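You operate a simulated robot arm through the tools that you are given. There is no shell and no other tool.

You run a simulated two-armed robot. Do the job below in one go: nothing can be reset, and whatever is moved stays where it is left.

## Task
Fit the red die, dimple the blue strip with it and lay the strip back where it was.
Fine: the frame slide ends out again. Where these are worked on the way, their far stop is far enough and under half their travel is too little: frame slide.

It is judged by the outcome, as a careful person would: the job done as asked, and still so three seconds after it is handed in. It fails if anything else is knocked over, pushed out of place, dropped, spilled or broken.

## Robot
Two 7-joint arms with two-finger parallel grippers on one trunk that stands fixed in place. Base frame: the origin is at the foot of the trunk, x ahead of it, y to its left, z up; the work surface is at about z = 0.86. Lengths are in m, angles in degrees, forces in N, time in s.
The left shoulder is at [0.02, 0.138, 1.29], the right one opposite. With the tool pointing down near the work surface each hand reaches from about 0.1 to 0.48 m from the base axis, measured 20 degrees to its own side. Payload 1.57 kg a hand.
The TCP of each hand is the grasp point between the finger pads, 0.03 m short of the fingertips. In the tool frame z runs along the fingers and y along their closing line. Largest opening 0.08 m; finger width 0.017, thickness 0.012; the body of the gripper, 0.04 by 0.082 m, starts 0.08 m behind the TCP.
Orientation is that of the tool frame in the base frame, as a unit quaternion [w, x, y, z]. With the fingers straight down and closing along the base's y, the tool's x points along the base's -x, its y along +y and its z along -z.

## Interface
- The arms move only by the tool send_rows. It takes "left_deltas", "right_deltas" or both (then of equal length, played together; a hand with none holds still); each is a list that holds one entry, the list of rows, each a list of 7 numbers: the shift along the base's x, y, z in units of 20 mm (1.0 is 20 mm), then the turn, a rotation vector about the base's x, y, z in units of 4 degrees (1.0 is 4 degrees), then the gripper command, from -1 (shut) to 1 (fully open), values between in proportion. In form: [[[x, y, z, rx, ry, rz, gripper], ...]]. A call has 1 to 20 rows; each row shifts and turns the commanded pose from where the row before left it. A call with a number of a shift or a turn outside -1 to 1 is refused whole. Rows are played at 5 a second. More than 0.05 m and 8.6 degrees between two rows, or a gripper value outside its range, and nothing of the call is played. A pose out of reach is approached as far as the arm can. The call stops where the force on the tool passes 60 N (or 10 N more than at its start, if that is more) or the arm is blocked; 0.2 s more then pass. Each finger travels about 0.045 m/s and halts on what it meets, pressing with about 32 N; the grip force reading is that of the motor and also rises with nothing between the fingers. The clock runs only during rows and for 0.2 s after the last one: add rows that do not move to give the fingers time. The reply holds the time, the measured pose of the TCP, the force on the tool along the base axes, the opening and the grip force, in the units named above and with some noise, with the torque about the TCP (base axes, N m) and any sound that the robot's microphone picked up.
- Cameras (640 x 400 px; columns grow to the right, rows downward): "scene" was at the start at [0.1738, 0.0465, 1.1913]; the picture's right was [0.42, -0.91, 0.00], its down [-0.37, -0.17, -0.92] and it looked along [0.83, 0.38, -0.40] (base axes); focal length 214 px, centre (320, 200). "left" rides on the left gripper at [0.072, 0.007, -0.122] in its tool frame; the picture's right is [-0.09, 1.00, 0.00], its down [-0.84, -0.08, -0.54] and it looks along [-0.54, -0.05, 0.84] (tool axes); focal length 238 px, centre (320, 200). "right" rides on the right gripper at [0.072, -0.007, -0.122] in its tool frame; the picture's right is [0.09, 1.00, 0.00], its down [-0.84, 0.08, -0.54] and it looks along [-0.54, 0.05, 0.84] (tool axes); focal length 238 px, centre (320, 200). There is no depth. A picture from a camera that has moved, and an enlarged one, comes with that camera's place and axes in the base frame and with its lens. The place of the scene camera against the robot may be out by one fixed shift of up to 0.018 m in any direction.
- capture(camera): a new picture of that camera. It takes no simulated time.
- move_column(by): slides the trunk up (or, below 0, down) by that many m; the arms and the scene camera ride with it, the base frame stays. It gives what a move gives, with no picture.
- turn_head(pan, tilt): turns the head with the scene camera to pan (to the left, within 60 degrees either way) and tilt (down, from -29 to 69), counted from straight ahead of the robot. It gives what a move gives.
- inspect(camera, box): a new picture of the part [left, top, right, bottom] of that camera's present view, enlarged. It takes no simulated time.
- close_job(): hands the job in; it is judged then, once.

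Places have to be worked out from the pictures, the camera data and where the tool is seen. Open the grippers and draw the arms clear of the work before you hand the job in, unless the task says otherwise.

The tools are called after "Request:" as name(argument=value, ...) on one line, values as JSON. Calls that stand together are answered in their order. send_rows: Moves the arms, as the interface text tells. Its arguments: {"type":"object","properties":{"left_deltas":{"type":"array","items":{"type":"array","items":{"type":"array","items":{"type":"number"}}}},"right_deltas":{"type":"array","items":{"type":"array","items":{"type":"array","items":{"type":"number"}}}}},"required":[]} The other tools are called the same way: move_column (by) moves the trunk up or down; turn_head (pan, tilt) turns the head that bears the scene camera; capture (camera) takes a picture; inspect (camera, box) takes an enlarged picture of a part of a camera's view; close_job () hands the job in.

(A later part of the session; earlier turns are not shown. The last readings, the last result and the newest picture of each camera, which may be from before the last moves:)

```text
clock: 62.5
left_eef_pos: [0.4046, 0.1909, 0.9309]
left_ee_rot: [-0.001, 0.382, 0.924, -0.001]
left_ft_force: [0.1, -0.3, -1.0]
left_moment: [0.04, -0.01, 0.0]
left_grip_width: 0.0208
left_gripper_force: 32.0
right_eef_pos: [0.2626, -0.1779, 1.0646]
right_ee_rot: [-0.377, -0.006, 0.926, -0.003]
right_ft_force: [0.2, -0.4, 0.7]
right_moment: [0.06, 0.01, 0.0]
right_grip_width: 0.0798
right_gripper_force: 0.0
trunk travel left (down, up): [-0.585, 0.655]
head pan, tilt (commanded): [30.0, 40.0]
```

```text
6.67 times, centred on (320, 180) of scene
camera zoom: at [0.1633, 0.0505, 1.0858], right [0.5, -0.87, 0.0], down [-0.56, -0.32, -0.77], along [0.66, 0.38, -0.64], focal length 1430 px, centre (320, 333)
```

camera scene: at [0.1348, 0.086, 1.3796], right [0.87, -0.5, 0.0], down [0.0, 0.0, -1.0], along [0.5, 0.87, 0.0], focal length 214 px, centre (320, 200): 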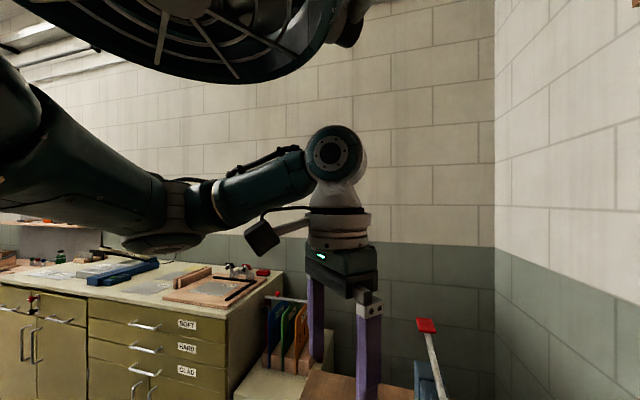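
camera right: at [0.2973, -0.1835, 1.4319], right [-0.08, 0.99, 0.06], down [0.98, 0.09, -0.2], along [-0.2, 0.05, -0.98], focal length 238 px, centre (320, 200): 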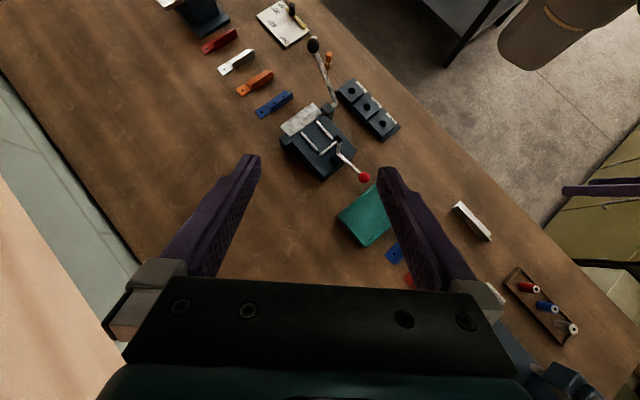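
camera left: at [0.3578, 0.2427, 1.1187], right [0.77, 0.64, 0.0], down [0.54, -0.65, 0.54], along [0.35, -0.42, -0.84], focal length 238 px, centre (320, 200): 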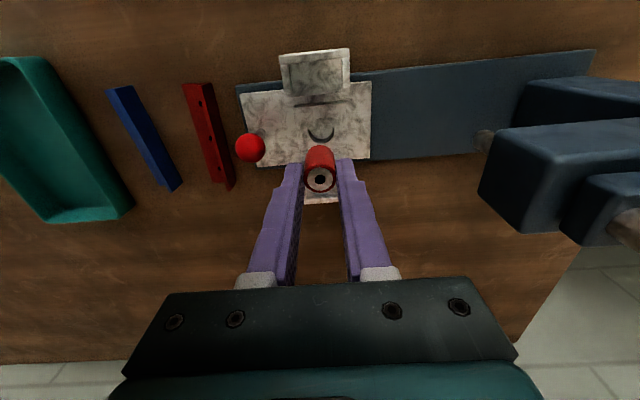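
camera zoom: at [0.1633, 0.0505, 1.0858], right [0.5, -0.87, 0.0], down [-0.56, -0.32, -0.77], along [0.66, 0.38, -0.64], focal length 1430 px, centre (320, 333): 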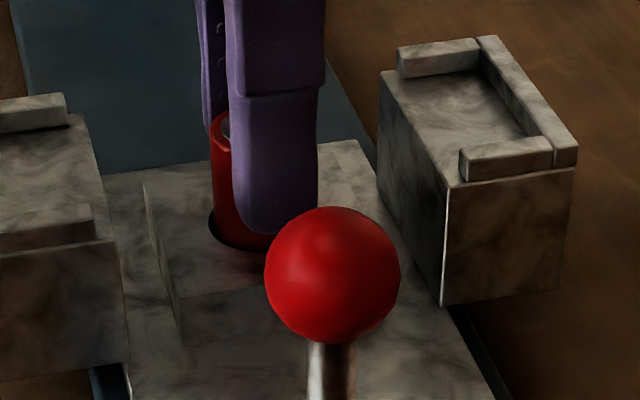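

The die has entered the hole with an even gap and no force. I keep lowering in small steps.

Request:
send_rows(left_deltas=[[[0, 0, -0.15, 0, 0, 0, -1], [0, 0, -0.15, 0, 0, 0, -1], [0, 0, 0, 0, 0, 0, -1]]])

Request:
inspect(camera="left", box=[220, 100, 420, 230])

Request:
inspect(camera="scene", box=[280, 150, 360, 210])

```text
clock: 63.3
left_eef_pos: [0.4042, 0.1915, 0.9258]
left_ee_rot: [-0.001, 0.382, 0.924, 0.0]
left_ft_force: [-2.2, 0.9, 9.5]
left_moment: [0.02, 0.14, 0.03]
left_grip_width: 0.0204
left_gripper_force: 32.4
right_eef_pos: [0.2619, -0.1786, 1.0644]
right_ee_rot: [-0.377, -0.006, 0.926, -0.003]
right_ft_force: [0.5, -0.1, 0.7]
right_moment: [0.0, -0.01, 0.02]
right_grip_width: 0.0799
right_gripper_force: 0.1
trunk travel left (down, up): [-0.585, 0.655]
head pan, tilt (commanded): [30.0, 40.0]
```

```text
3.08 times, centred on (320, 165) of left
camera zoom: at [0.3574, 0.2468, 1.0469], right [0.77, 0.64, 0.0], down [0.54, -0.65, 0.54], along [0.35, -0.42, -0.84], focal length 733 px, centre (320, 308)
```

zoom: 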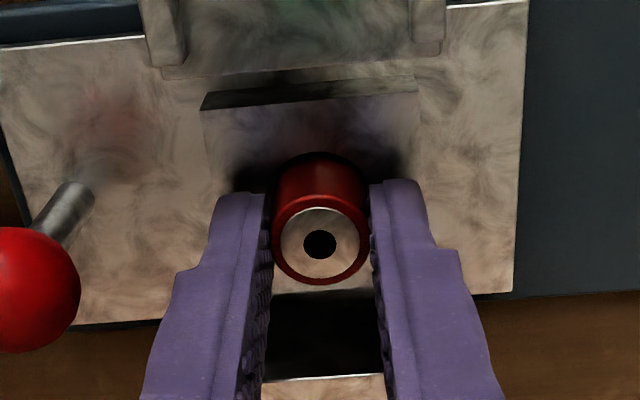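

```text
6.67 times, centred on (320, 180) of scene
camera zoom: at [0.1636, 0.051, 1.0861], right [0.5, -0.87, 0.0], down [-0.56, -0.32, -0.77], along [0.66, 0.38, -0.64], focal length 1430 px, centre (320, 333)
```

zoom: 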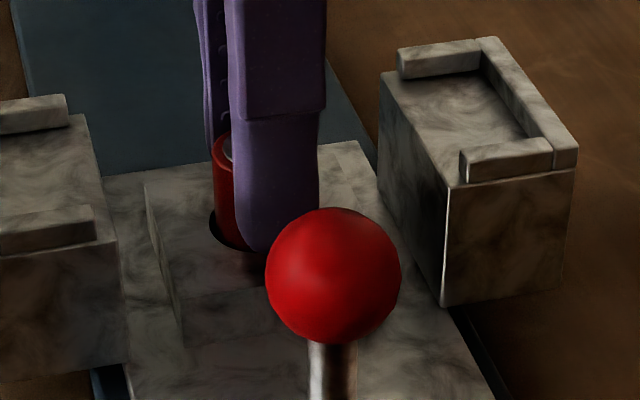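

Contact at 9.5 N: with die top at ≈0.912 it looks seated on the hole's floor. I open the fingers a little and look.

Request:
send_rows(left_deltas=[[[0, 0, 0, 0, 0, 0, -0.2], [0, 0, 0, 0, 0, 0, -0.2], [0, 0, 0, 0, 0, 0, -0.2], [0, 0, 0, 0, 0, 0, -0.2]]])

Request:
inspect(camera="left", box=[220, 100, 420, 230])

Request:
inspect(camera="scene", box=[280, 150, 360, 210])

```text
clock: 64.3
left_eef_pos: [0.403, 0.1897, 0.9253]
left_ee_rot: [-0.002, 0.382, 0.924, -0.001]
left_ft_force: [0.1, -0.5, -0.3]
left_moment: [-0.02, 0.0, 0.0]
left_grip_width: 0.032
left_gripper_force: 0.1
right_eef_pos: [0.2626, -0.178, 1.0644]
right_ee_rot: [-0.376, -0.006, 0.926, -0.003]
right_ft_force: [0.3, -0.9, 0.1]
right_moment: [-0.01, 0.0, -0.02]
right_grip_width: 0.0798
right_gripper_force: 0.1
trunk travel left (down, up): [-0.585, 0.655]
head pan, tilt (commanded): [30.0, 40.0]
```

```text
3.08 times, centred on (320, 165) of left
camera zoom: at [0.357, 0.2462, 1.046], right [0.77, 0.64, 0.0], down [0.54, -0.65, 0.54], along [0.34, -0.42, -0.84], focal length 733 px, centre (320, 308)
```

zoom: 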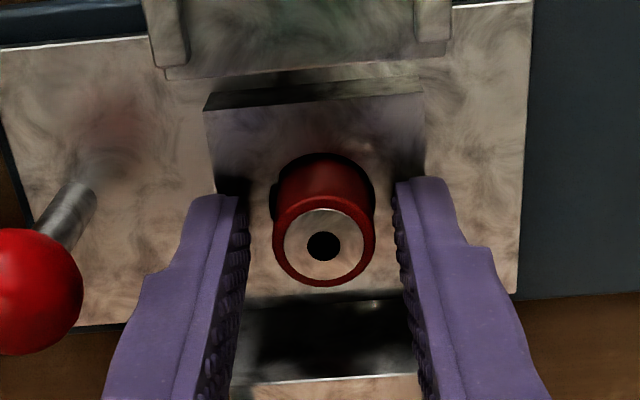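

```text
6.67 times, centred on (320, 180) of scene
camera zoom: at [0.1634, 0.0506, 1.0859], right [0.5, -0.87, 0.0], down [-0.56, -0.32, -0.77], along [0.66, 0.38, -0.64], focal length 1430 px, centre (320, 333)
```

zoom: 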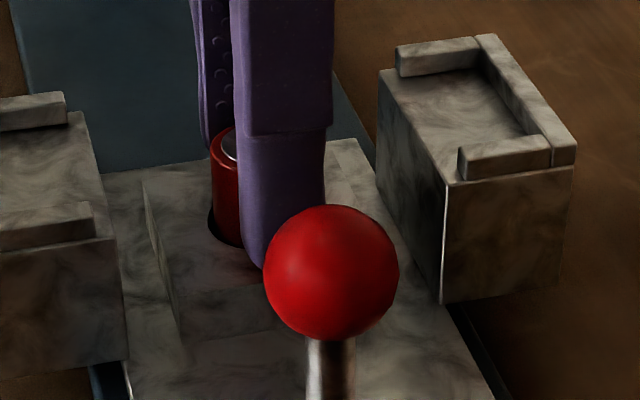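

The die stays in place, upright. I retract straight up and check it from above.

Request:
send_rows(left_deltas=[[[0, 0, 0.5, 0, 0, 0, -0.2], [0, 0, 0.7, 0, 0, 0, -0.2], [0, 0, 1, 0, 0, 0, -0.2], [0, 0, 1, 0, 0, 0, 0], [0, 0, 1, 0, 0, 0, 0], [0, 0, 0, 0, 0, 0, 0]]])

Request:
inspect(camera="left", box=[220, 40, 420, 170])

Request:
inspect(camera="scene", box=[240, 120, 420, 240])

Request:
capture(camera="left")

```text
clock: 65.7
left_eef_pos: [0.4018, 0.1913, 1.0092]
left_ee_rot: [-0.001, 0.382, 0.924, -0.001]
left_ft_force: [-0.7, 0.5, -0.9]
left_moment: [0.03, 0.01, 0.0]
left_grip_width: 0.0398
left_gripper_force: 0.1
right_eef_pos: [0.2634, -0.178, 1.0646]
right_ee_rot: [-0.377, -0.005, 0.926, -0.003]
right_ft_force: [-0.8, 0.7, 0.8]
right_moment: [0.0, 0.01, -0.03]
right_grip_width: 0.08
right_gripper_force: 0.0
trunk travel left (down, up): [-0.585, 0.655]
head pan, tilt (commanded): [30.0, 40.0]
```

```text
3.08 times, centred on (320, 105) of left
camera zoom: at [0.3561, 0.2457, 1.1307], right [0.77, 0.64, 0.0], down [0.54, -0.65, 0.54], along [0.34, -0.42, -0.84], focal length 733 px, centre (320, 492)
```

zoom: 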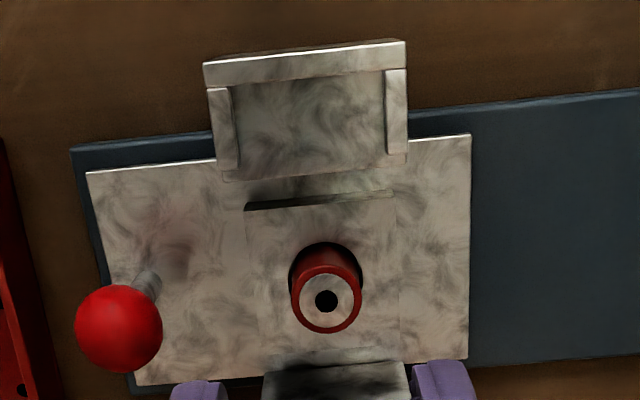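

```text
3.33 times, centred on (330, 180) of scene
camera zoom: at [0.1634, 0.0506, 1.0859], right [0.5, -0.87, 0.0], down [-0.56, -0.32, -0.77], along [0.66, 0.38, -0.64], focal length 715 px, centre (287, 267)
```

zoom: 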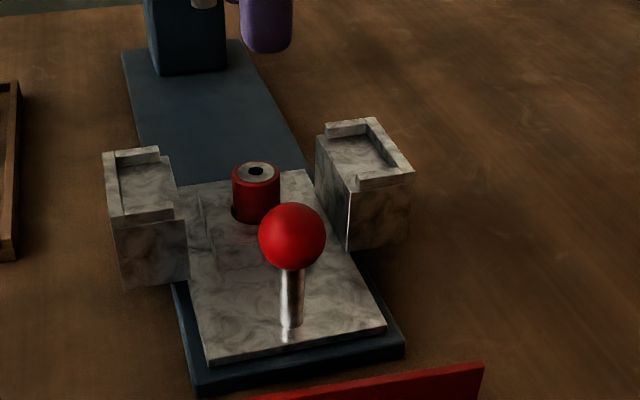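

```text
taken
camera left: at [0.3561, 0.2457, 1.1307], right [0.77, 0.64, 0.0], down [0.54, -0.65, 0.54], along [0.34, -0.42, -0.84], focal length 238 px, centre (320, 200)
```

left: 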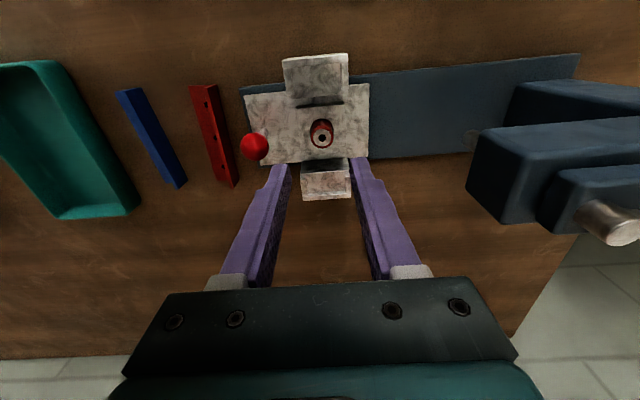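

The red die is seated in the slide. Now I measure the blue strip's pose; first from here, then from a shifted view.

Request:
inspect(camera="left", box=[100, 70, 260, 200])

Request:
send_rows(left_deltas=[[[-0.8, -0.8, 0, 0, 0, 0, 0], [-0.8, -0.8, 0, 0, 0, 0, 0], [-0.8, -0.8, 0, 0, 0, 0, 0], [-0.8, -0.8, 0, 0, 0, 0, 0], [0, 0, 0, 0, 0, 0, 0]]])

Request:
capture(camera="left")

Request:
inspect(camera="left", box=[200, 60, 360, 200])

```text
3.08 times, centred on (180, 135) of left
camera zoom: at [0.3561, 0.2457, 1.1307], right [0.77, 0.64, 0.0], down [0.54, -0.65, 0.54], along [0.34, -0.42, -0.84], focal length 733 px, centre (751, 400)
```

zoom: 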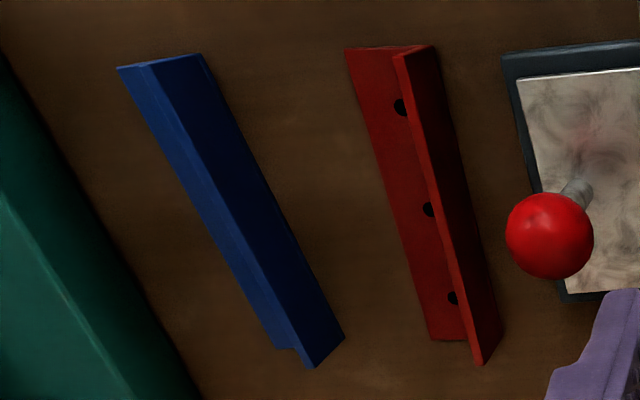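

```text
clock: 66.9
left_eef_pos: [0.3405, 0.1267, 1.0072]
left_ee_rot: [-0.001, 0.382, 0.924, 0.0]
left_ft_force: [0.5, 0.5, 0.7]
left_moment: [0.01, 0.02, 0.01]
left_grip_width: 0.04
left_gripper_force: 0.0
right_eef_pos: [0.2633, -0.1784, 1.065]
right_ee_rot: [-0.376, -0.006, 0.926, -0.003]
right_ft_force: [0.2, -0.1, -0.6]
right_moment: [-0.02, 0.02, 0.02]
right_grip_width: 0.0801
right_gripper_force: 0.0
trunk travel left (down, up): [-0.585, 0.655]
head pan, tilt (commanded): [30.0, 40.0]
```

```text
taken
camera left: at [0.2936, 0.1811, 1.1293], right [0.77, 0.64, 0.0], down [0.54, -0.65, 0.54], along [0.34, -0.42, -0.84], focal length 238 px, centre (320, 200)
```

left: 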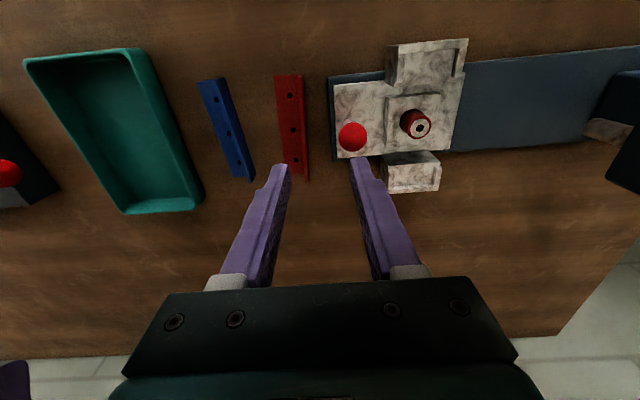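

```text
2.86 times, centred on (280, 130) of left
camera zoom: at [0.2936, 0.1811, 1.1293], right [0.77, 0.64, 0.0], down [0.54, -0.65, 0.54], along [0.34, -0.42, -0.84], focal length 681 px, centre (434, 400)
```

zoom: 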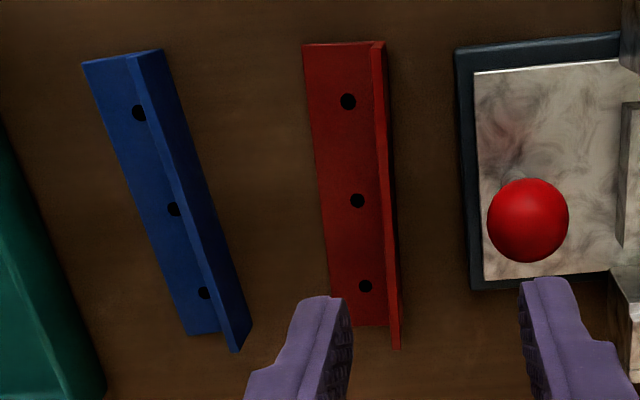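

Blue strip measured: centre u=0.2268, v=-0.1535, tilted 2.9° (u grows toward -v), 0.109 long, 0.0285 wide, flange on the +u edge. Die top is at u=0.4205, v=-0.150, z=0.912. I zoom on the seats from this second view to get their floor height.

Request:
inspect(camera="left", box=[370, 30, 480, 200])

Request:
inspect(camera="left", box=[380, 30, 480, 100])

Request:
inspect(camera="left", box=[370, 130, 470, 200])

```text
2.35 times, centred on (425, 115) of left
camera zoom: at [0.2936, 0.1811, 1.1293], right [0.77, 0.64, 0.0], down [0.54, -0.65, 0.54], along [0.34, -0.42, -0.84], focal length 561 px, centre (73, 400)
```

zoom: 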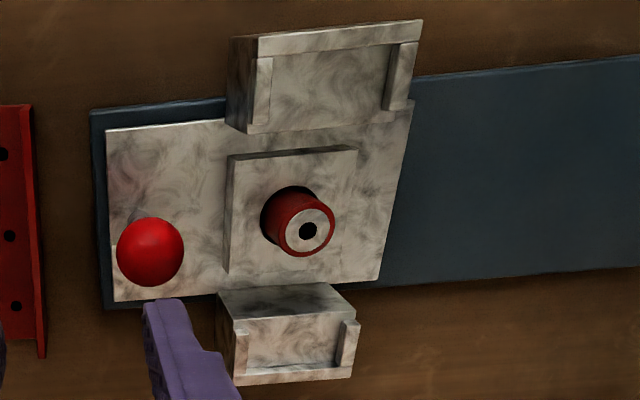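

```text
5.71 times, centred on (430, 65) of left
camera zoom: at [0.2936, 0.1811, 1.1293], right [0.77, 0.64, 0.0], down [0.54, -0.65, 0.54], along [0.34, -0.42, -0.84], focal length 1362 px, centre (-309, 971)
```

zoom: 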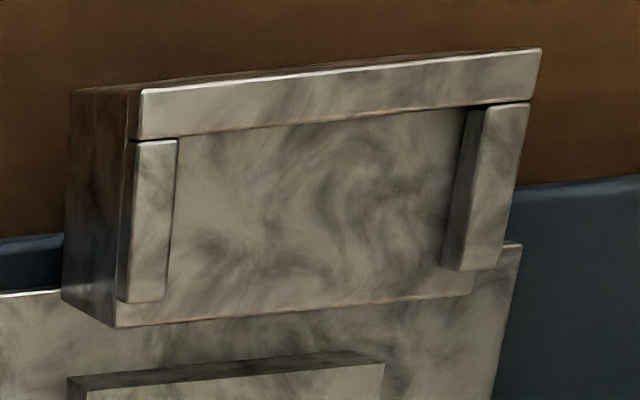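

```text
5.71 times, centred on (420, 165) of left
camera zoom: at [0.2936, 0.1811, 1.1293], right [0.77, 0.64, 0.0], down [0.54, -0.65, 0.54], along [0.34, -0.42, -0.84], focal length 1362 px, centre (-251, 400)
```

zoom: 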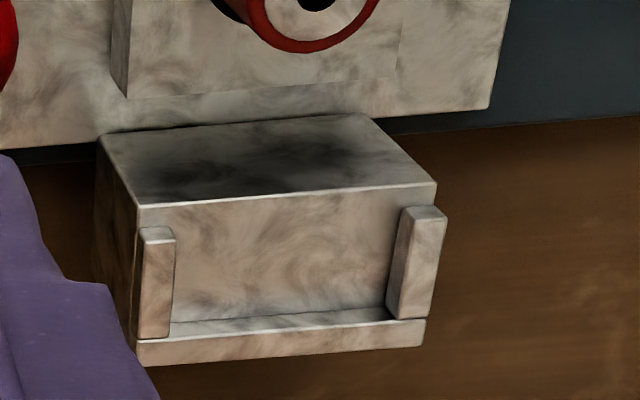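

Seat floors are at z≈0.910, recess u 0.401–0.441 and v -0.212…-0.091, centred over the die — the strip fits with ~5 mm slack all round, flange up. I raise the trunk 0.08 m and bring the hand above the blue strip, turned +2.85° to match it.

Request:
move_column(by=0.08)

Request:
send_rows(left_deltas=[[[-0.522, -0.5475, -0.8, 0, 0, 0.119, 0], [-0.522, -0.5475, -0.8, 0, 0, 0.119, 0], [-0.522, -0.5475, -0.8, 0, 0, 0.119, 0], [-0.522, -0.5475, -0.8, 0, 0, 0.119, 0], [-0.522, -0.5475, -0.8, 0, 0, 0.119, 0], [-0.522, -0.5475, -0.8, 0, 0, 0.119, 0], [0, 0, 0, 0, 0, 0, 0]]])

Request:
capture(camera="left")

Request:
inspect(camera="left", box=[220, 40, 420, 230])

```text
clock: 68.0
left_eef_pos: [0.3407, 0.1257, 1.0884]
left_ee_rot: [-0.001, 0.382, 0.924, 0.0]
left_ft_force: [-0.2, 0.5, 0.2]
left_moment: [0.01, 0.0, 0.0]
left_grip_width: 0.0401
left_gripper_force: 0.0
right_eef_pos: [0.2643, -0.1782, 1.1439]
right_ee_rot: [-0.377, -0.006, 0.926, -0.003]
right_ft_force: [-0.2, 0.7, -0.1]
right_moment: [0.0, -0.01, 0.01]
right_grip_width: 0.0802
right_gripper_force: 0.0
trunk travel left (down, up): [-0.665, 0.575]
head pan, tilt (commanded): [30.0, 40.0]
```

```text
clock: 69.6
left_eef_pos: [0.2799, 0.0603, 0.992]
left_ee_rot: [-0.001, 0.358, 0.934, -0.001]
left_ft_force: [0.4, -0.7, 0.1]
left_moment: [0.0, -0.03, -0.03]
left_grip_width: 0.0401
left_gripper_force: 0.0
right_eef_pos: [0.263, -0.1798, 1.1455]
right_ee_rot: [-0.376, -0.006, 0.927, -0.003]
right_ft_force: [0.1, 0.1, -1.2]
right_moment: [-0.03, -0.01, 0.0]
right_grip_width: 0.08
right_gripper_force: 0.1
trunk travel left (down, up): [-0.665, 0.575]
head pan, tilt (commanded): [30.0, 40.0]
```

```text
taken
camera left: at [0.2302, 0.1113, 1.1131], right [0.73, 0.68, 0.0], down [0.57, -0.62, 0.54], along [0.37, -0.4, -0.84], focal length 238 px, centre (320, 200)
```

left: 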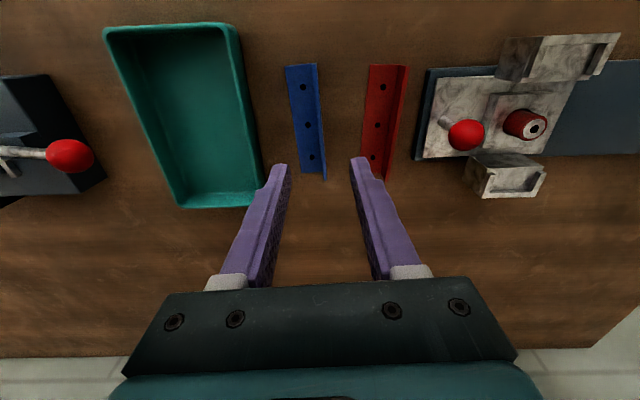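

```text
2.11 times, centred on (320, 135) of left
camera zoom: at [0.2302, 0.1113, 1.1131], right [0.73, 0.68, 0.0], down [0.57, -0.62, 0.54], along [0.37, -0.4, -0.84], focal length 502 px, centre (320, 337)
```

zoom: 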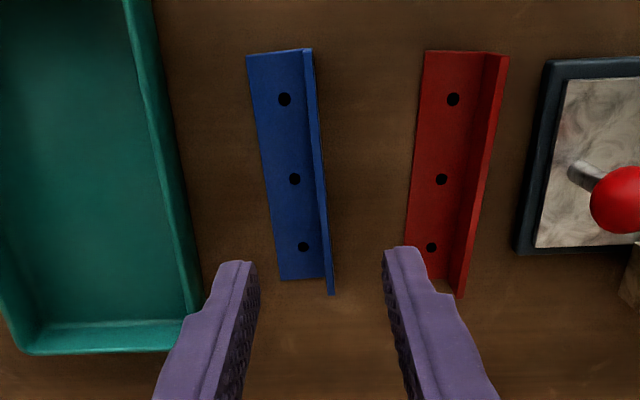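

The hand is aligned with the strip (0.2°), needing a shift of ~1 mm across and 4 mm along. I correct and descend to z≈0.925, then check.

Request:
send_rows(left_deltas=[[[-0.105, 0.175, -0.6, 0, 0, 0, 0], [0, 0, -1, 0, 0, 0, 0], [0, 0, -1, 0, 0, 0, 0], [0, 0, -0.7, 0, 0, 0, 0], [0, 0, 0, 0, 0, 0, 0]]])

Request:
inspect(camera="left", box=[220, 80, 420, 270])

Request:
turn_head(pan=10, tilt=60)

Request:
inspect(camera="scene", box=[220, 130, 400, 300])

```text
clock: 70.8
left_eef_pos: [0.2767, 0.0626, 0.9252]
left_ee_rot: [-0.001, 0.359, 0.933, -0.001]
left_ft_force: [-0.9, -0.2, -0.3]
left_moment: [0.02, 0.02, -0.02]
left_grip_width: 0.0399
left_gripper_force: 0.0
right_eef_pos: [0.2628, -0.1781, 1.1438]
right_ee_rot: [-0.376, -0.006, 0.927, -0.003]
right_ft_force: [0.7, 0.9, -0.6]
right_moment: [0.02, -0.01, 0.0]
right_grip_width: 0.0802
right_gripper_force: 0.1
trunk travel left (down, up): [-0.665, 0.575]
head pan, tilt (commanded): [30.0, 40.0]
```

```text
2.11 times, centred on (320, 175) of left
camera zoom: at [0.2275, 0.1155, 1.0462], right [0.74, 0.68, 0.0], down [0.57, -0.62, 0.54], along [0.37, -0.4, -0.84], focal length 502 px, centre (320, 253)
```

zoom: 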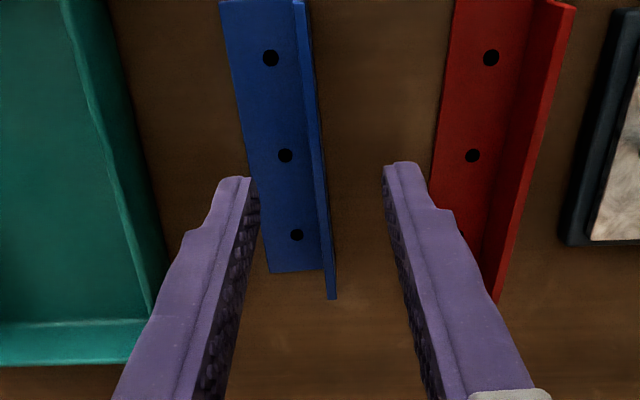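

```text
clock: 71.7
left_eef_pos: [0.2773, 0.0639, 0.9252]
left_ee_rot: [-0.001, 0.359, 0.933, 0.0]
left_ft_force: [0.8, 0.7, 0.7]
left_moment: [-0.01, 0.04, -0.01]
left_grip_width: 0.04
left_gripper_force: 0.2
right_eef_pos: [0.2619, -0.1783, 1.1443]
right_ee_rot: [-0.376, -0.006, 0.927, -0.003]
right_ft_force: [0.5, 0.1, 0.1]
right_moment: [0.0, -0.01, 0.0]
right_grip_width: 0.0802
right_gripper_force: 0.0
trunk travel left (down, up): [-0.665, 0.575]
head pan, tilt (commanded): [10.0, 60.0]
```

```text
2.35 times, centred on (310, 215) of scene
camera zoom: at [0.1554, 0.0197, 1.1392], right [0.17, -0.98, 0.0], down [-0.85, -0.15, -0.5], along [0.49, 0.09, -0.87], focal length 505 px, centre (344, 165)
```

zoom: 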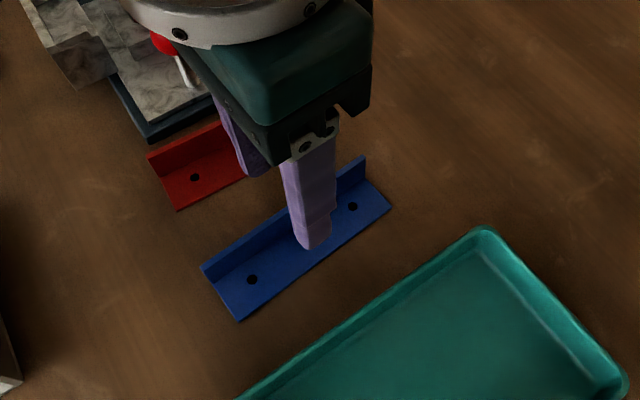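

Centred within ~1 mm. I go down to z≈0.896 so the fingertips straddle the flange just above the flat leg.

Request:
send_rows(left_deltas=[[[0, 0, -0.6, 0, 0, 0, 0], [0, 0, -0.5, 0, 0, 0, 0], [0, 0, -0.35, 0, 0, 0, 0], [0, 0, 0, 0, 0, 0, 0], [0, 0, 0, 0, 0, 0, 0]]])

Request:
inspect(camera="left", box=[220, 100, 420, 290])

Request:
inspect(camera="scene", box=[260, 170, 380, 270])

```text
clock: 72.9
left_eef_pos: [0.2767, 0.0642, 0.8973]
left_ee_rot: [-0.001, 0.359, 0.934, 0.0]
left_ft_force: [-0.7, -0.2, 0.4]
left_moment: [-0.01, 0.0, 0.01]
left_grip_width: 0.04
left_gripper_force: 0.2
right_eef_pos: [0.2621, -0.1783, 1.1448]
right_ee_rot: [-0.376, -0.005, 0.926, -0.003]
right_ft_force: [0.7, -0.7, 0.8]
right_moment: [-0.02, 0.01, -0.03]
right_grip_width: 0.0804
right_gripper_force: 0.1
trunk travel left (down, up): [-0.665, 0.575]
head pan, tilt (commanded): [10.0, 60.0]
```

```text
2.11 times, centred on (320, 195) of left
camera zoom: at [0.2267, 0.1165, 1.0181], right [0.74, 0.68, 0.0], down [0.57, -0.62, 0.54], along [0.37, -0.4, -0.84], focal length 502 px, centre (320, 210)
```

zoom: 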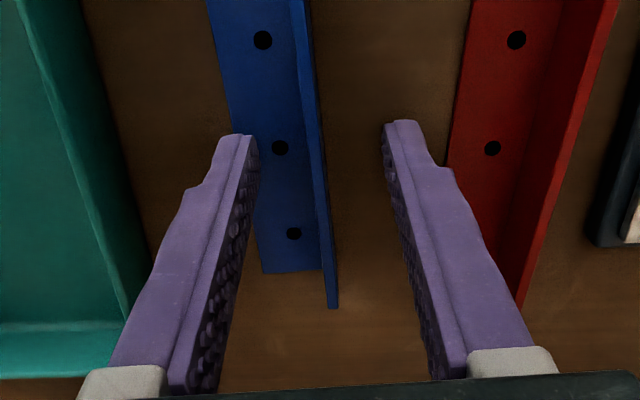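

```text
4.00 times, centred on (320, 220) of scene
camera zoom: at [0.1554, 0.0196, 1.1391], right [0.17, -0.98, 0.0], down [-0.85, -0.15, -0.5], along [0.49, 0.09, -0.87], focal length 858 px, centre (320, 120)
```

zoom: 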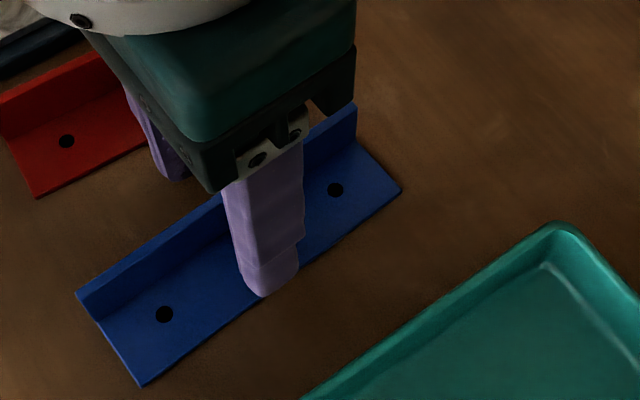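

The fingertips straddle the flange at the strip's middle. I close on it.

Request:
send_rows(left_deltas=[[[0, 0, 0, 0, 0, 0, -1], [0, 0, 0, 0, 0, 0, -1], [0, 0, 0, 0, 0, 0, -1], [0, 0, 0, 0, 0, 0, -1], [0, 0, 0, 0, 0, 0, -1], [0, 0, 0, 0, 0, 0, -1]]])

Request:
inspect(camera="left", box=[220, 100, 420, 290])

```text
clock: 74.3
left_eef_pos: [0.2769, 0.0643, 0.897]
left_ee_rot: [-0.002, 0.357, 0.934, -0.001]
left_ft_force: [0.5, 0.3, 0.4]
left_moment: [0.01, -0.02, 0.0]
left_grip_width: 0.0027
left_gripper_force: 24.8
right_eef_pos: [0.2633, -0.1785, 1.1444]
right_ee_rot: [-0.376, -0.006, 0.927, -0.003]
right_ft_force: [0.5, -0.1, 0.5]
right_moment: [0.01, 0.02, -0.01]
right_grip_width: 0.0802
right_gripper_force: 0.1
trunk travel left (down, up): [-0.665, 0.575]
head pan, tilt (commanded): [10.0, 60.0]
```

```text
2.11 times, centred on (320, 195) of left
camera zoom: at [0.2268, 0.1165, 1.0182], right [0.74, 0.68, 0.0], down [0.57, -0.62, 0.54], along [0.37, -0.4, -0.84], focal length 502 px, centre (320, 210)
```

zoom: 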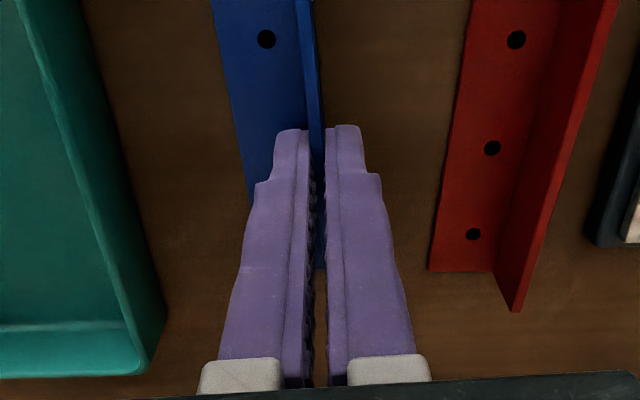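

The strip is held by its flange (0.0027 m); closing shifted it ~1 mm toward +u, which I'll remember for the return (original grasp pose TCP ≈ (0.2761, 0.0635), yaw -42°). I lift it 0.1 m and check.

Request:
send_rows(left_deltas=[[[0, 0, 0.4, 0, 0, 0, -1], [0, 0, 0.8, 0, 0, 0, -1], [0, 0, 1, 0, 0, 0, -1], [0, 0, 1, 0, 0, 0, -1], [0, 0, 1, 0, 0, 0, -1], [0, 0, 0.8, 0, 0, 0, -1], [0, 0, 0, 0, 0, 0, -1]]])

Request:
capture(camera="left")

Request:
inspect(camera="left", box=[220, 100, 420, 290])

```text
clock: 75.9
left_eef_pos: [0.2761, 0.0652, 0.9982]
left_ee_rot: [-0.001, 0.358, 0.934, 0.0]
left_ft_force: [0.3, 0.1, -0.6]
left_moment: [-0.02, -0.01, 0.01]
left_grip_width: 0.0029
left_gripper_force: 23.9
right_eef_pos: [0.2626, -0.1788, 1.1445]
right_ee_rot: [-0.376, -0.006, 0.927, -0.003]
right_ft_force: [-0.5, 0.6, -0.5]
right_moment: [0.03, -0.01, -0.01]
right_grip_width: 0.0799
right_gripper_force: 0.1
trunk travel left (down, up): [-0.665, 0.575]
head pan, tilt (commanded): [10.0, 60.0]
```

```text
taken
camera left: at [0.2271, 0.1172, 1.1196], right [0.73, 0.68, 0.0], down [0.57, -0.62, 0.54], along [0.37, -0.4, -0.84], focal length 238 px, centre (320, 200)
```

left: 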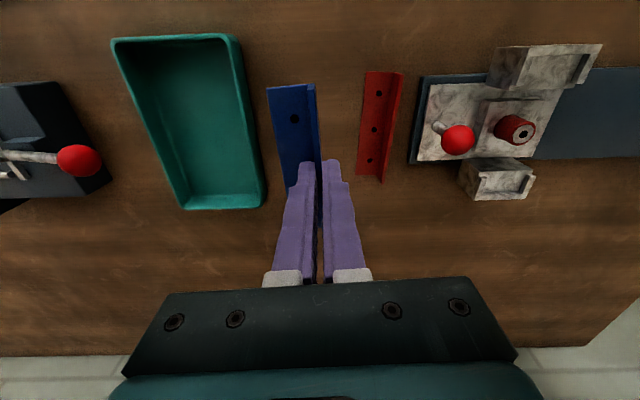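

```text
2.11 times, centred on (320, 195) of left
camera zoom: at [0.2271, 0.1172, 1.1196], right [0.73, 0.68, 0.0], down [0.57, -0.62, 0.54], along [0.37, -0.4, -0.84], focal length 502 px, centre (320, 210)
```

zoom: 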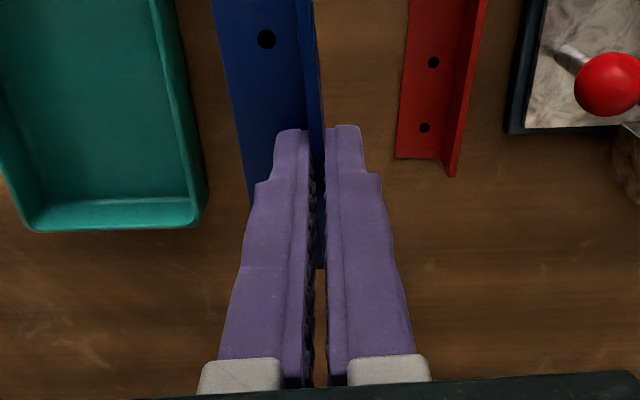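

The strip hangs firmly. I carry it over the slide, turning -3° to square it to the press, staying at z≈0.998.

Request:
send_rows(left_deltas=[[[0.85, 0.847, 0, 0, 0, -0.095, -1], [0.85, 0.847, 0, 0, 0, -0.095, -1], [0.85, 0.847, 0, 0, 0, -0.095, -1], [0.85, 0.847, 0, 0, 0, -0.095, -1], [0.85, 0.847, 0, 0, 0, -0.095, -1], [0.85, 0.847, 0, 0, 0, -0.095, -1], [0.85, 0.847, 0, 0, 0, -0.095, -1], [0.85, 0.847, 0, 0, 0, -0.095, -1], [0, 0, 0, 0, 0, 0, -1]]])

Request:
capture(camera="left")

Request:
inspect(camera="left", box=[220, 20, 420, 210])

Request:
turn_head(pan=30, tilt=40)

Request:
capture(camera="scene")

```text
clock: 77.9
left_eef_pos: [0.4122, 0.1983, 0.9979]
left_ee_rot: [-0.002, 0.383, 0.924, 0.0]
left_ft_force: [-0.1, 0.1, -0.6]
left_moment: [0.02, 0.03, -0.01]
left_grip_width: 0.0029
left_gripper_force: 24.7
right_eef_pos: [0.2628, -0.1783, 1.1454]
right_ee_rot: [-0.376, -0.006, 0.926, -0.003]
right_ft_force: [-1.0, -0.3, 0.3]
right_moment: [-0.04, -0.01, 0.02]
right_grip_width: 0.0798
right_gripper_force: 0.0
trunk travel left (down, up): [-0.665, 0.575]
head pan, tilt (commanded): [10.0, 60.0]
```

```text
taken
camera left: at [0.3653, 0.2543, 1.1184], right [0.77, 0.64, 0.0], down [0.54, -0.65, 0.54], along [0.34, -0.42, -0.84], focal length 238 px, centre (320, 200)
```

left: 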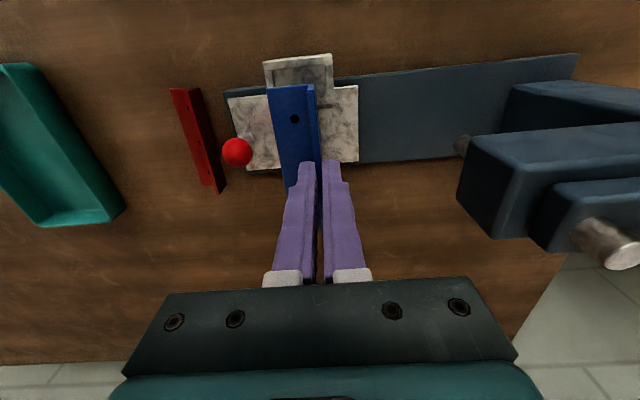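

```text
2.11 times, centred on (320, 115) of left
camera zoom: at [0.3653, 0.2543, 1.1184], right [0.77, 0.64, 0.0], down [0.54, -0.65, 0.54], along [0.34, -0.42, -0.84], focal length 502 px, centre (320, 379)
```

zoom: 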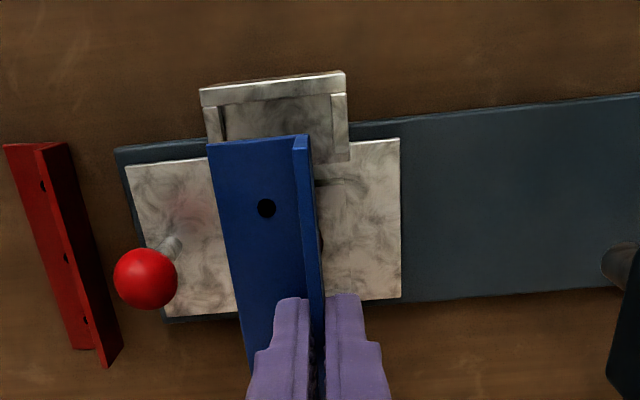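

```text
clock: 78.7
left_eef_pos: [0.4107, 0.1977, 0.9966]
left_ee_rot: [-0.001, 0.384, 0.923, -0.001]
left_ft_force: [0.0, -0.5, -0.2]
left_moment: [0.02, 0.0, 0.03]
left_grip_width: 0.0029
left_gripper_force: 24.2
right_eef_pos: [0.2631, -0.1791, 1.1449]
right_ee_rot: [-0.376, -0.006, 0.927, -0.004]
right_ft_force: [-0.7, -0.4, 0.4]
right_moment: [-0.05, -0.01, -0.01]
right_grip_width: 0.0797
right_gripper_force: 0.0
trunk travel left (down, up): [-0.665, 0.575]
head pan, tilt (commanded): [30.0, 40.0]
```

```text
taken
camera scene: at [0.1634, 0.0505, 1.1658], right [0.5, -0.87, 0.0], down [-0.56, -0.32, -0.77], along [0.66, 0.38, -0.64], focal length 214 px, centre (320, 200)
```

scene: 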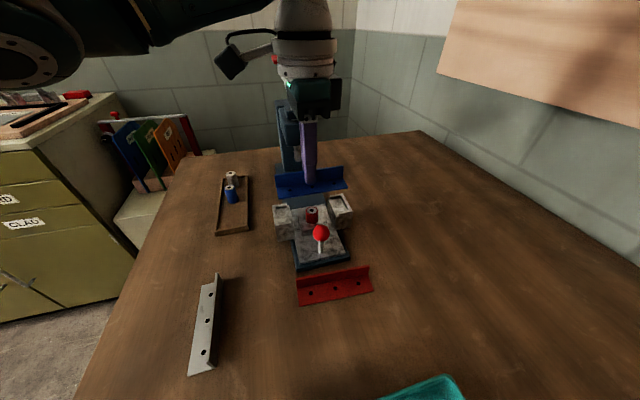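

The strip is about 2.5 mm short in u; I trim that and lower to z≈0.960 (strip just above the lips), then check from both cameras.

Request:
send_rows(left_deltas=[[[0.03, 0.14, -0.4, 0, 0, 0, -1], [0, 0, -0.7, 0, 0, 0, -1], [0, 0, -0.7, 0, 0, 0, -1], [0, 0, 0, 0, 0, 0, -1]]])

Request:
inspect(camera="left", box=[220, 40, 420, 230])

Request:
inspect(camera="scene", box=[250, 150, 380, 260])

```text
clock: 79.7
left_eef_pos: [0.412, 0.2028, 0.9609]
left_ee_rot: [-0.001, 0.383, 0.924, 0.0]
left_ft_force: [-0.2, 0.6, -0.6]
left_moment: [-0.03, 0.0, -0.02]
left_grip_width: 0.0028
left_gripper_force: 24.7
right_eef_pos: [0.2631, -0.1795, 1.1446]
right_ee_rot: [-0.376, -0.006, 0.926, -0.003]
right_ft_force: [-0.1, -1.1, 0.4]
right_moment: [0.0, -0.01, 0.03]
right_grip_width: 0.0804
right_gripper_force: 0.1
trunk travel left (down, up): [-0.665, 0.575]
head pan, tilt (commanded): [30.0, 40.0]
```

```text
2.11 times, centred on (320, 135) of left
camera zoom: at [0.3653, 0.2579, 1.0825], right [0.77, 0.64, 0.0], down [0.54, -0.65, 0.54], along [0.34, -0.42, -0.84], focal length 502 px, centre (320, 337)
```

zoom: 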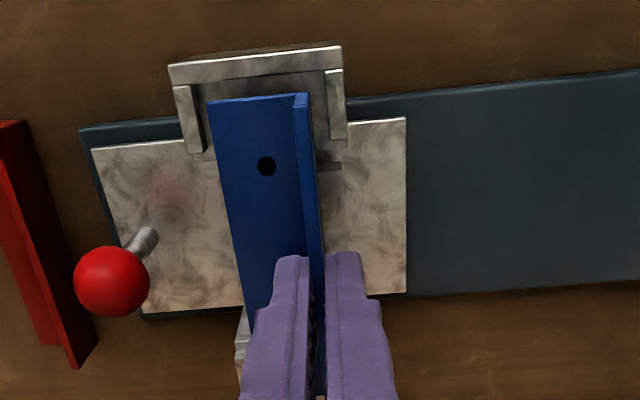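

```text
3.64 times, centred on (315, 205) of scene
camera zoom: at [0.1633, 0.0506, 1.1659], right [0.5, -0.87, 0.0], down [-0.56, -0.32, -0.77], along [0.66, 0.38, -0.64], focal length 780 px, centre (338, 182)
```

zoom: 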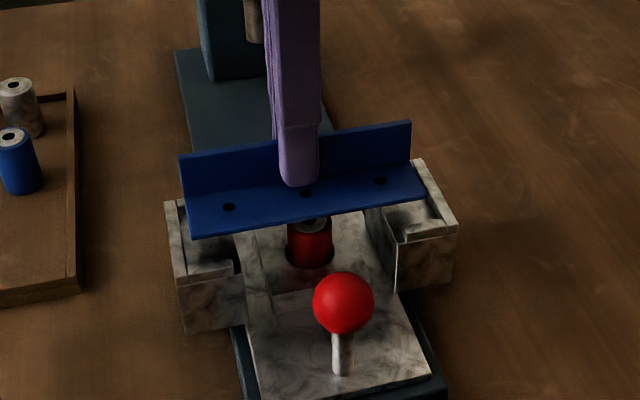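

The strip is centred in u and 3 mm too far to +v. I shift it -2.5 mm in v and lower gently toward the seat floor.

Request:
send_rows(left_deltas=[[[0.09, -0.09, 0, 0, 0, 0, -1], [0, 0, -0.25, 0, 0, 0, -1], [0, 0, -0.25, 0, 0, 0, -1], [0, 0, 0, 0, 0, 0, -1]]])

Request:
inspect(camera="left", box=[220, 40, 420, 230])

Request:
inspect(camera="scene", box=[250, 150, 380, 260])

```text
clock: 80.7
left_eef_pos: [0.4138, 0.2007, 0.9501]
left_ee_rot: [0.0, 0.384, 0.923, -0.001]
left_ft_force: [-0.4, 0.8, 0.2]
left_moment: [0.01, 0.01, -0.05]
left_grip_width: 0.003
left_gripper_force: 24.3
right_eef_pos: [0.2627, -0.1792, 1.1448]
right_ee_rot: [-0.377, -0.006, 0.926, -0.003]
right_ft_force: [0.7, -1.2, 0.3]
right_moment: [-0.02, -0.03, 0.01]
right_grip_width: 0.0802
right_gripper_force: 0.2
trunk travel left (down, up): [-0.665, 0.575]
head pan, tilt (commanded): [30.0, 40.0]
```

```text
2.11 times, centred on (320, 135) of left
camera zoom: at [0.3677, 0.2558, 1.0724], right [0.77, 0.64, 0.0], down [0.54, -0.65, 0.54], along [0.34, -0.42, -0.84], focal length 502 px, centre (320, 337)
```

zoom: 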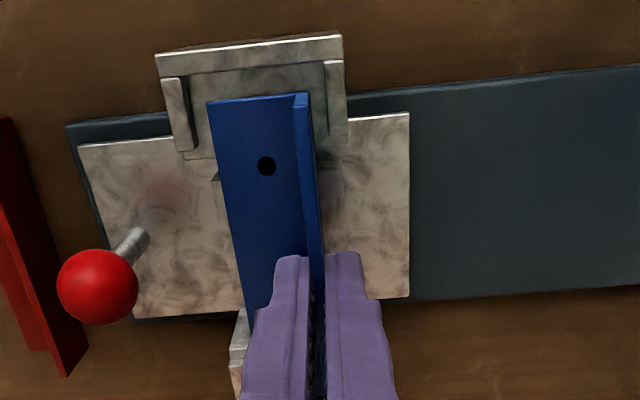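

```text
3.64 times, centred on (315, 205) of scene
camera zoom: at [0.1634, 0.0506, 1.1659], right [0.5, -0.87, 0.0], down [-0.56, -0.32, -0.77], along [0.66, 0.38, -0.64], focal length 780 px, centre (338, 182)
```

zoom: 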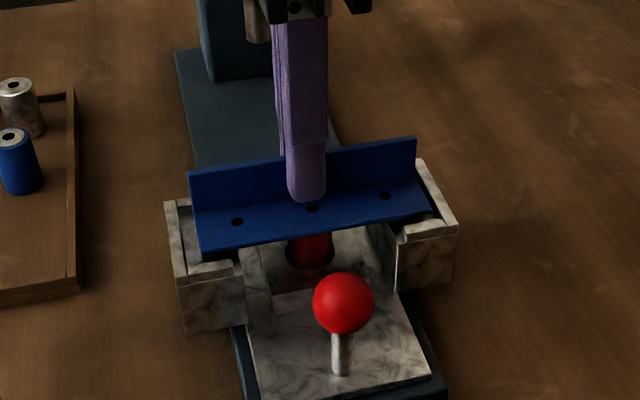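

The strip is over the recess between the lips. I lower in 2 mm steps until I feel the seat.

Request:
send_rows(left_deltas=[[[0, 0, -0.1, 0, 0, 0, -1], [0, 0, -0.1, 0, 0, 0, -1], [0, 0, 0, 0, 0, 0, -1]]])

Request:
inspect(camera="left", box=[220, 40, 420, 230])

Request:
inspect(camera="scene", box=[270, 170, 370, 240])

```text
clock: 81.5
left_eef_pos: [0.4144, 0.2012, 0.9473]
left_ee_rot: [-0.001, 0.383, 0.924, -0.001]
left_ft_force: [0.4, 0.8, -0.4]
left_moment: [0.03, 0.0, 0.01]
left_grip_width: 0.0026
left_gripper_force: 24.1
right_eef_pos: [0.2631, -0.1787, 1.1454]
right_ee_rot: [-0.376, -0.006, 0.926, -0.003]
right_ft_force: [-0.1, -0.9, -0.4]
right_moment: [0.01, 0.0, -0.02]
right_grip_width: 0.0802
right_gripper_force: 0.1
trunk travel left (down, up): [-0.665, 0.575]
head pan, tilt (commanded): [30.0, 40.0]
```

```text
2.11 times, centred on (320, 135) of left
camera zoom: at [0.368, 0.2554, 1.0684], right [0.77, 0.64, 0.0], down [0.54, -0.65, 0.54], along [0.34, -0.42, -0.84], focal length 502 px, centre (320, 337)
```

zoom: 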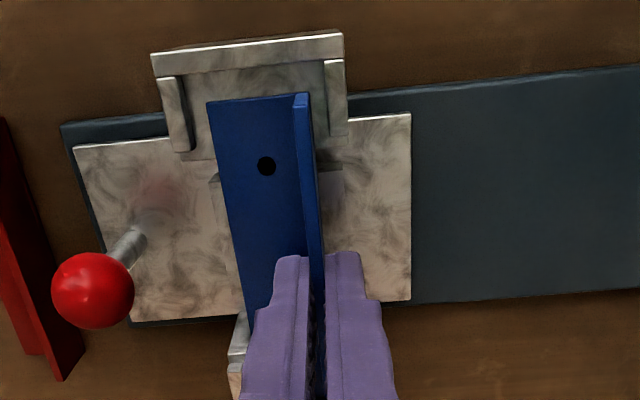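

```text
5.71 times, centred on (320, 205) of scene
camera zoom: at [0.1634, 0.0506, 1.1659], right [0.5, -0.87, 0.0], down [-0.56, -0.32, -0.77], along [0.66, 0.38, -0.64], focal length 1226 px, centre (320, 171)
```

zoom: 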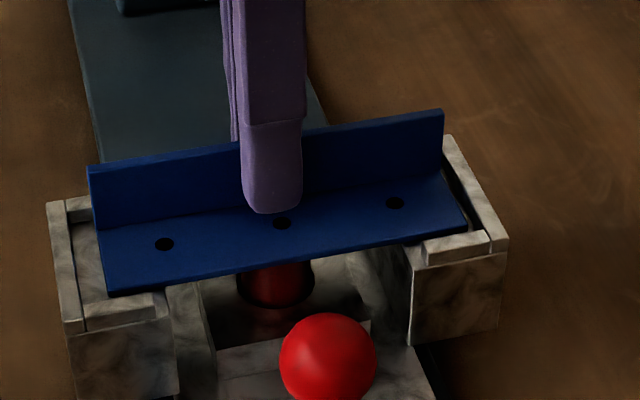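

Still no contact. I nudge 1 mm to +v to centre it and continue down.

Request:
send_rows(left_deltas=[[[-0.035, 0.035, -0.1, 0, 0, 0, -1], [0, 0, -0.1, 0, 0, 0, -1], [0, 0, 0, 0, 0, 0, -1]]])

Request:
inspect(camera="scene", box=[270, 170, 370, 240])

```text
clock: 82.3
left_eef_pos: [0.416, 0.2012, 0.9445]
left_ee_rot: [0.001, 0.384, 0.924, 0.0]
left_ft_force: [-0.8, 1.9, 24.6]
left_moment: [-0.08, 0.08, 0.06]
left_grip_width: 0.0031
left_gripper_force: 24.2
right_eef_pos: [0.2638, -0.1781, 1.1446]
right_ee_rot: [-0.375, -0.006, 0.927, -0.002]
right_ft_force: [1.5, -0.1, 0.2]
right_moment: [-0.02, -0.04, -0.03]
right_grip_width: 0.0799
right_gripper_force: 0.1
trunk travel left (down, up): [-0.665, 0.575]
head pan, tilt (commanded): [30.0, 40.0]
```

```text
5.71 times, centred on (320, 205) of scene
camera zoom: at [0.1647, 0.0516, 1.1664], right [0.5, -0.87, 0.0], down [-0.56, -0.32, -0.77], along [0.66, 0.38, -0.64], focal length 1226 px, centre (320, 171)
```

zoom: 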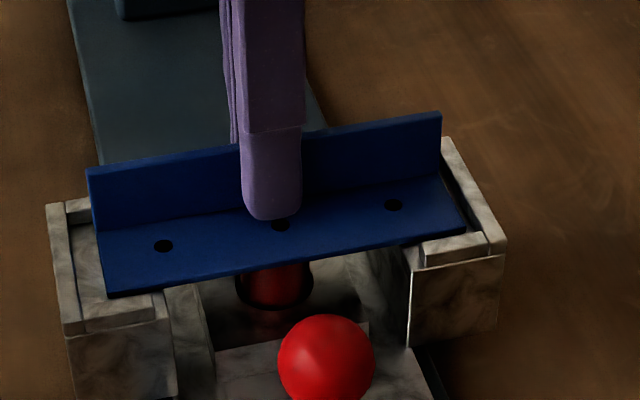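

Contact at 24.6 N: the strip is down on the seats. I ease off 1.5 mm and open the fingers.

Request:
send_rows(left_deltas=[[[0, 0, 0.07, 0, 0, 0, -1], [0, 0, 0, 0, 0, 0, -0.7], [0, 0, 0, 0, 0, 0, -0.5], [0, 0, 0, 0, 0, 0, -0.4], [0, 0, 0, 0, 0, 0, -0.4]]])

Request:
inspect(camera="left", box=[220, 40, 420, 230])

Request:
inspect(camera="scene", box=[270, 170, 370, 240])

```text
clock: 83.5
left_eef_pos: [0.4137, 0.2004, 0.9446]
left_ee_rot: [-0.001, 0.384, 0.923, 0.0]
left_ft_force: [-0.4, -0.5, 0.7]
left_moment: [0.01, -0.01, 0.03]
left_grip_width: 0.0239
left_gripper_force: 0.0
right_eef_pos: [0.2626, -0.1785, 1.1452]
right_ee_rot: [-0.377, -0.007, 0.926, -0.004]
right_ft_force: [0.1, -0.9, 0.4]
right_moment: [0.01, -0.02, 0.0]
right_grip_width: 0.0801
right_gripper_force: 0.0
trunk travel left (down, up): [-0.665, 0.575]
head pan, tilt (commanded): [30.0, 40.0]
```

```text
2.11 times, centred on (320, 135) of left
camera zoom: at [0.3676, 0.2562, 1.0652], right [0.77, 0.64, 0.0], down [0.54, -0.65, 0.54], along [0.34, -0.42, -0.84], focal length 502 px, centre (320, 337)
```

zoom: 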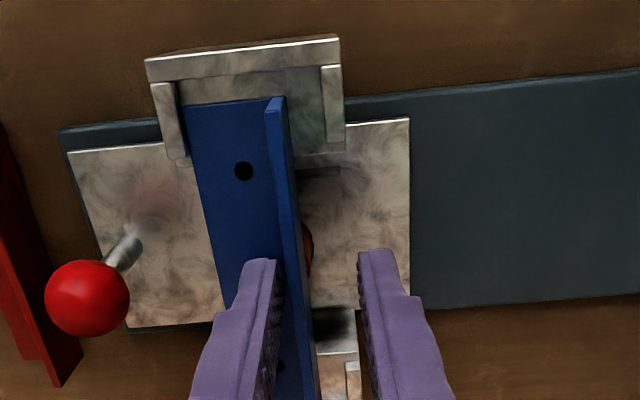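

```text
5.71 times, centred on (320, 205) of scene
camera zoom: at [0.1634, 0.0506, 1.1658], right [0.5, -0.87, 0.0], down [-0.56, -0.32, -0.77], along [0.66, 0.38, -0.64], focal length 1226 px, centre (320, 171)
```

zoom: 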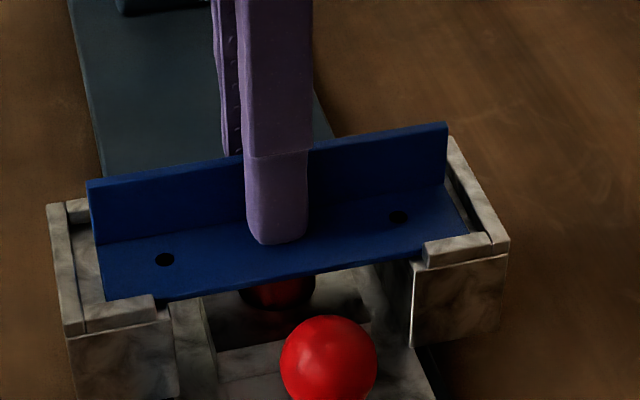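

Opening dragged the strip ~6 mm toward -u (fingertip rubbing on the flat leg), against the lips. I raise the fingers 4 mm and close them loosely around the flange to push it back to centre.

Request:
send_rows(left_deltas=[[[0, 0, 0.2, 0, 0, 0, -0.4], [0, 0, 0, 0, 0, 0, -0.4], [0, 0, 0, 0, 0, 0, -0.85], [0, 0, 0, 0, 0, 0, -0.85], [0, 0, 0, 0, 0, 0, -0.85], [0, 0, 0, 0, 0, 0, -0.85]]])

Request:
inspect(camera="left", box=[220, 40, 420, 230])

```text
clock: 84.9
left_eef_pos: [0.4136, 0.2003, 0.9478]
left_ee_rot: [-0.001, 0.384, 0.923, -0.001]
left_ft_force: [-0.5, 0.2, 0.0]
left_moment: [0.02, 0.0, 0.03]
left_grip_width: 0.0062
left_gripper_force: 0.2
right_eef_pos: [0.2634, -0.1792, 1.1436]
right_ee_rot: [-0.376, -0.006, 0.927, -0.003]
right_ft_force: [-0.1, 0.2, -0.3]
right_moment: [-0.02, 0.02, -0.02]
right_grip_width: 0.0797
right_gripper_force: 0.0
trunk travel left (down, up): [-0.665, 0.575]
head pan, tilt (commanded): [30.0, 40.0]
```

```text
2.11 times, centred on (320, 135) of left
camera zoom: at [0.3674, 0.2566, 1.0699], right [0.77, 0.64, 0.0], down [0.54, -0.65, 0.54], along [0.34, -0.42, -0.84], focal length 502 px, centre (320, 337)
```

zoom: 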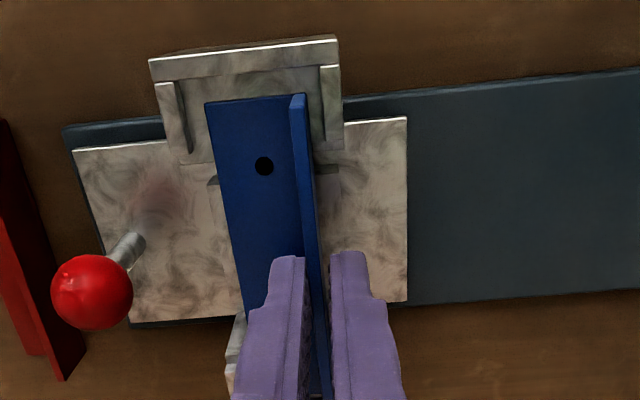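

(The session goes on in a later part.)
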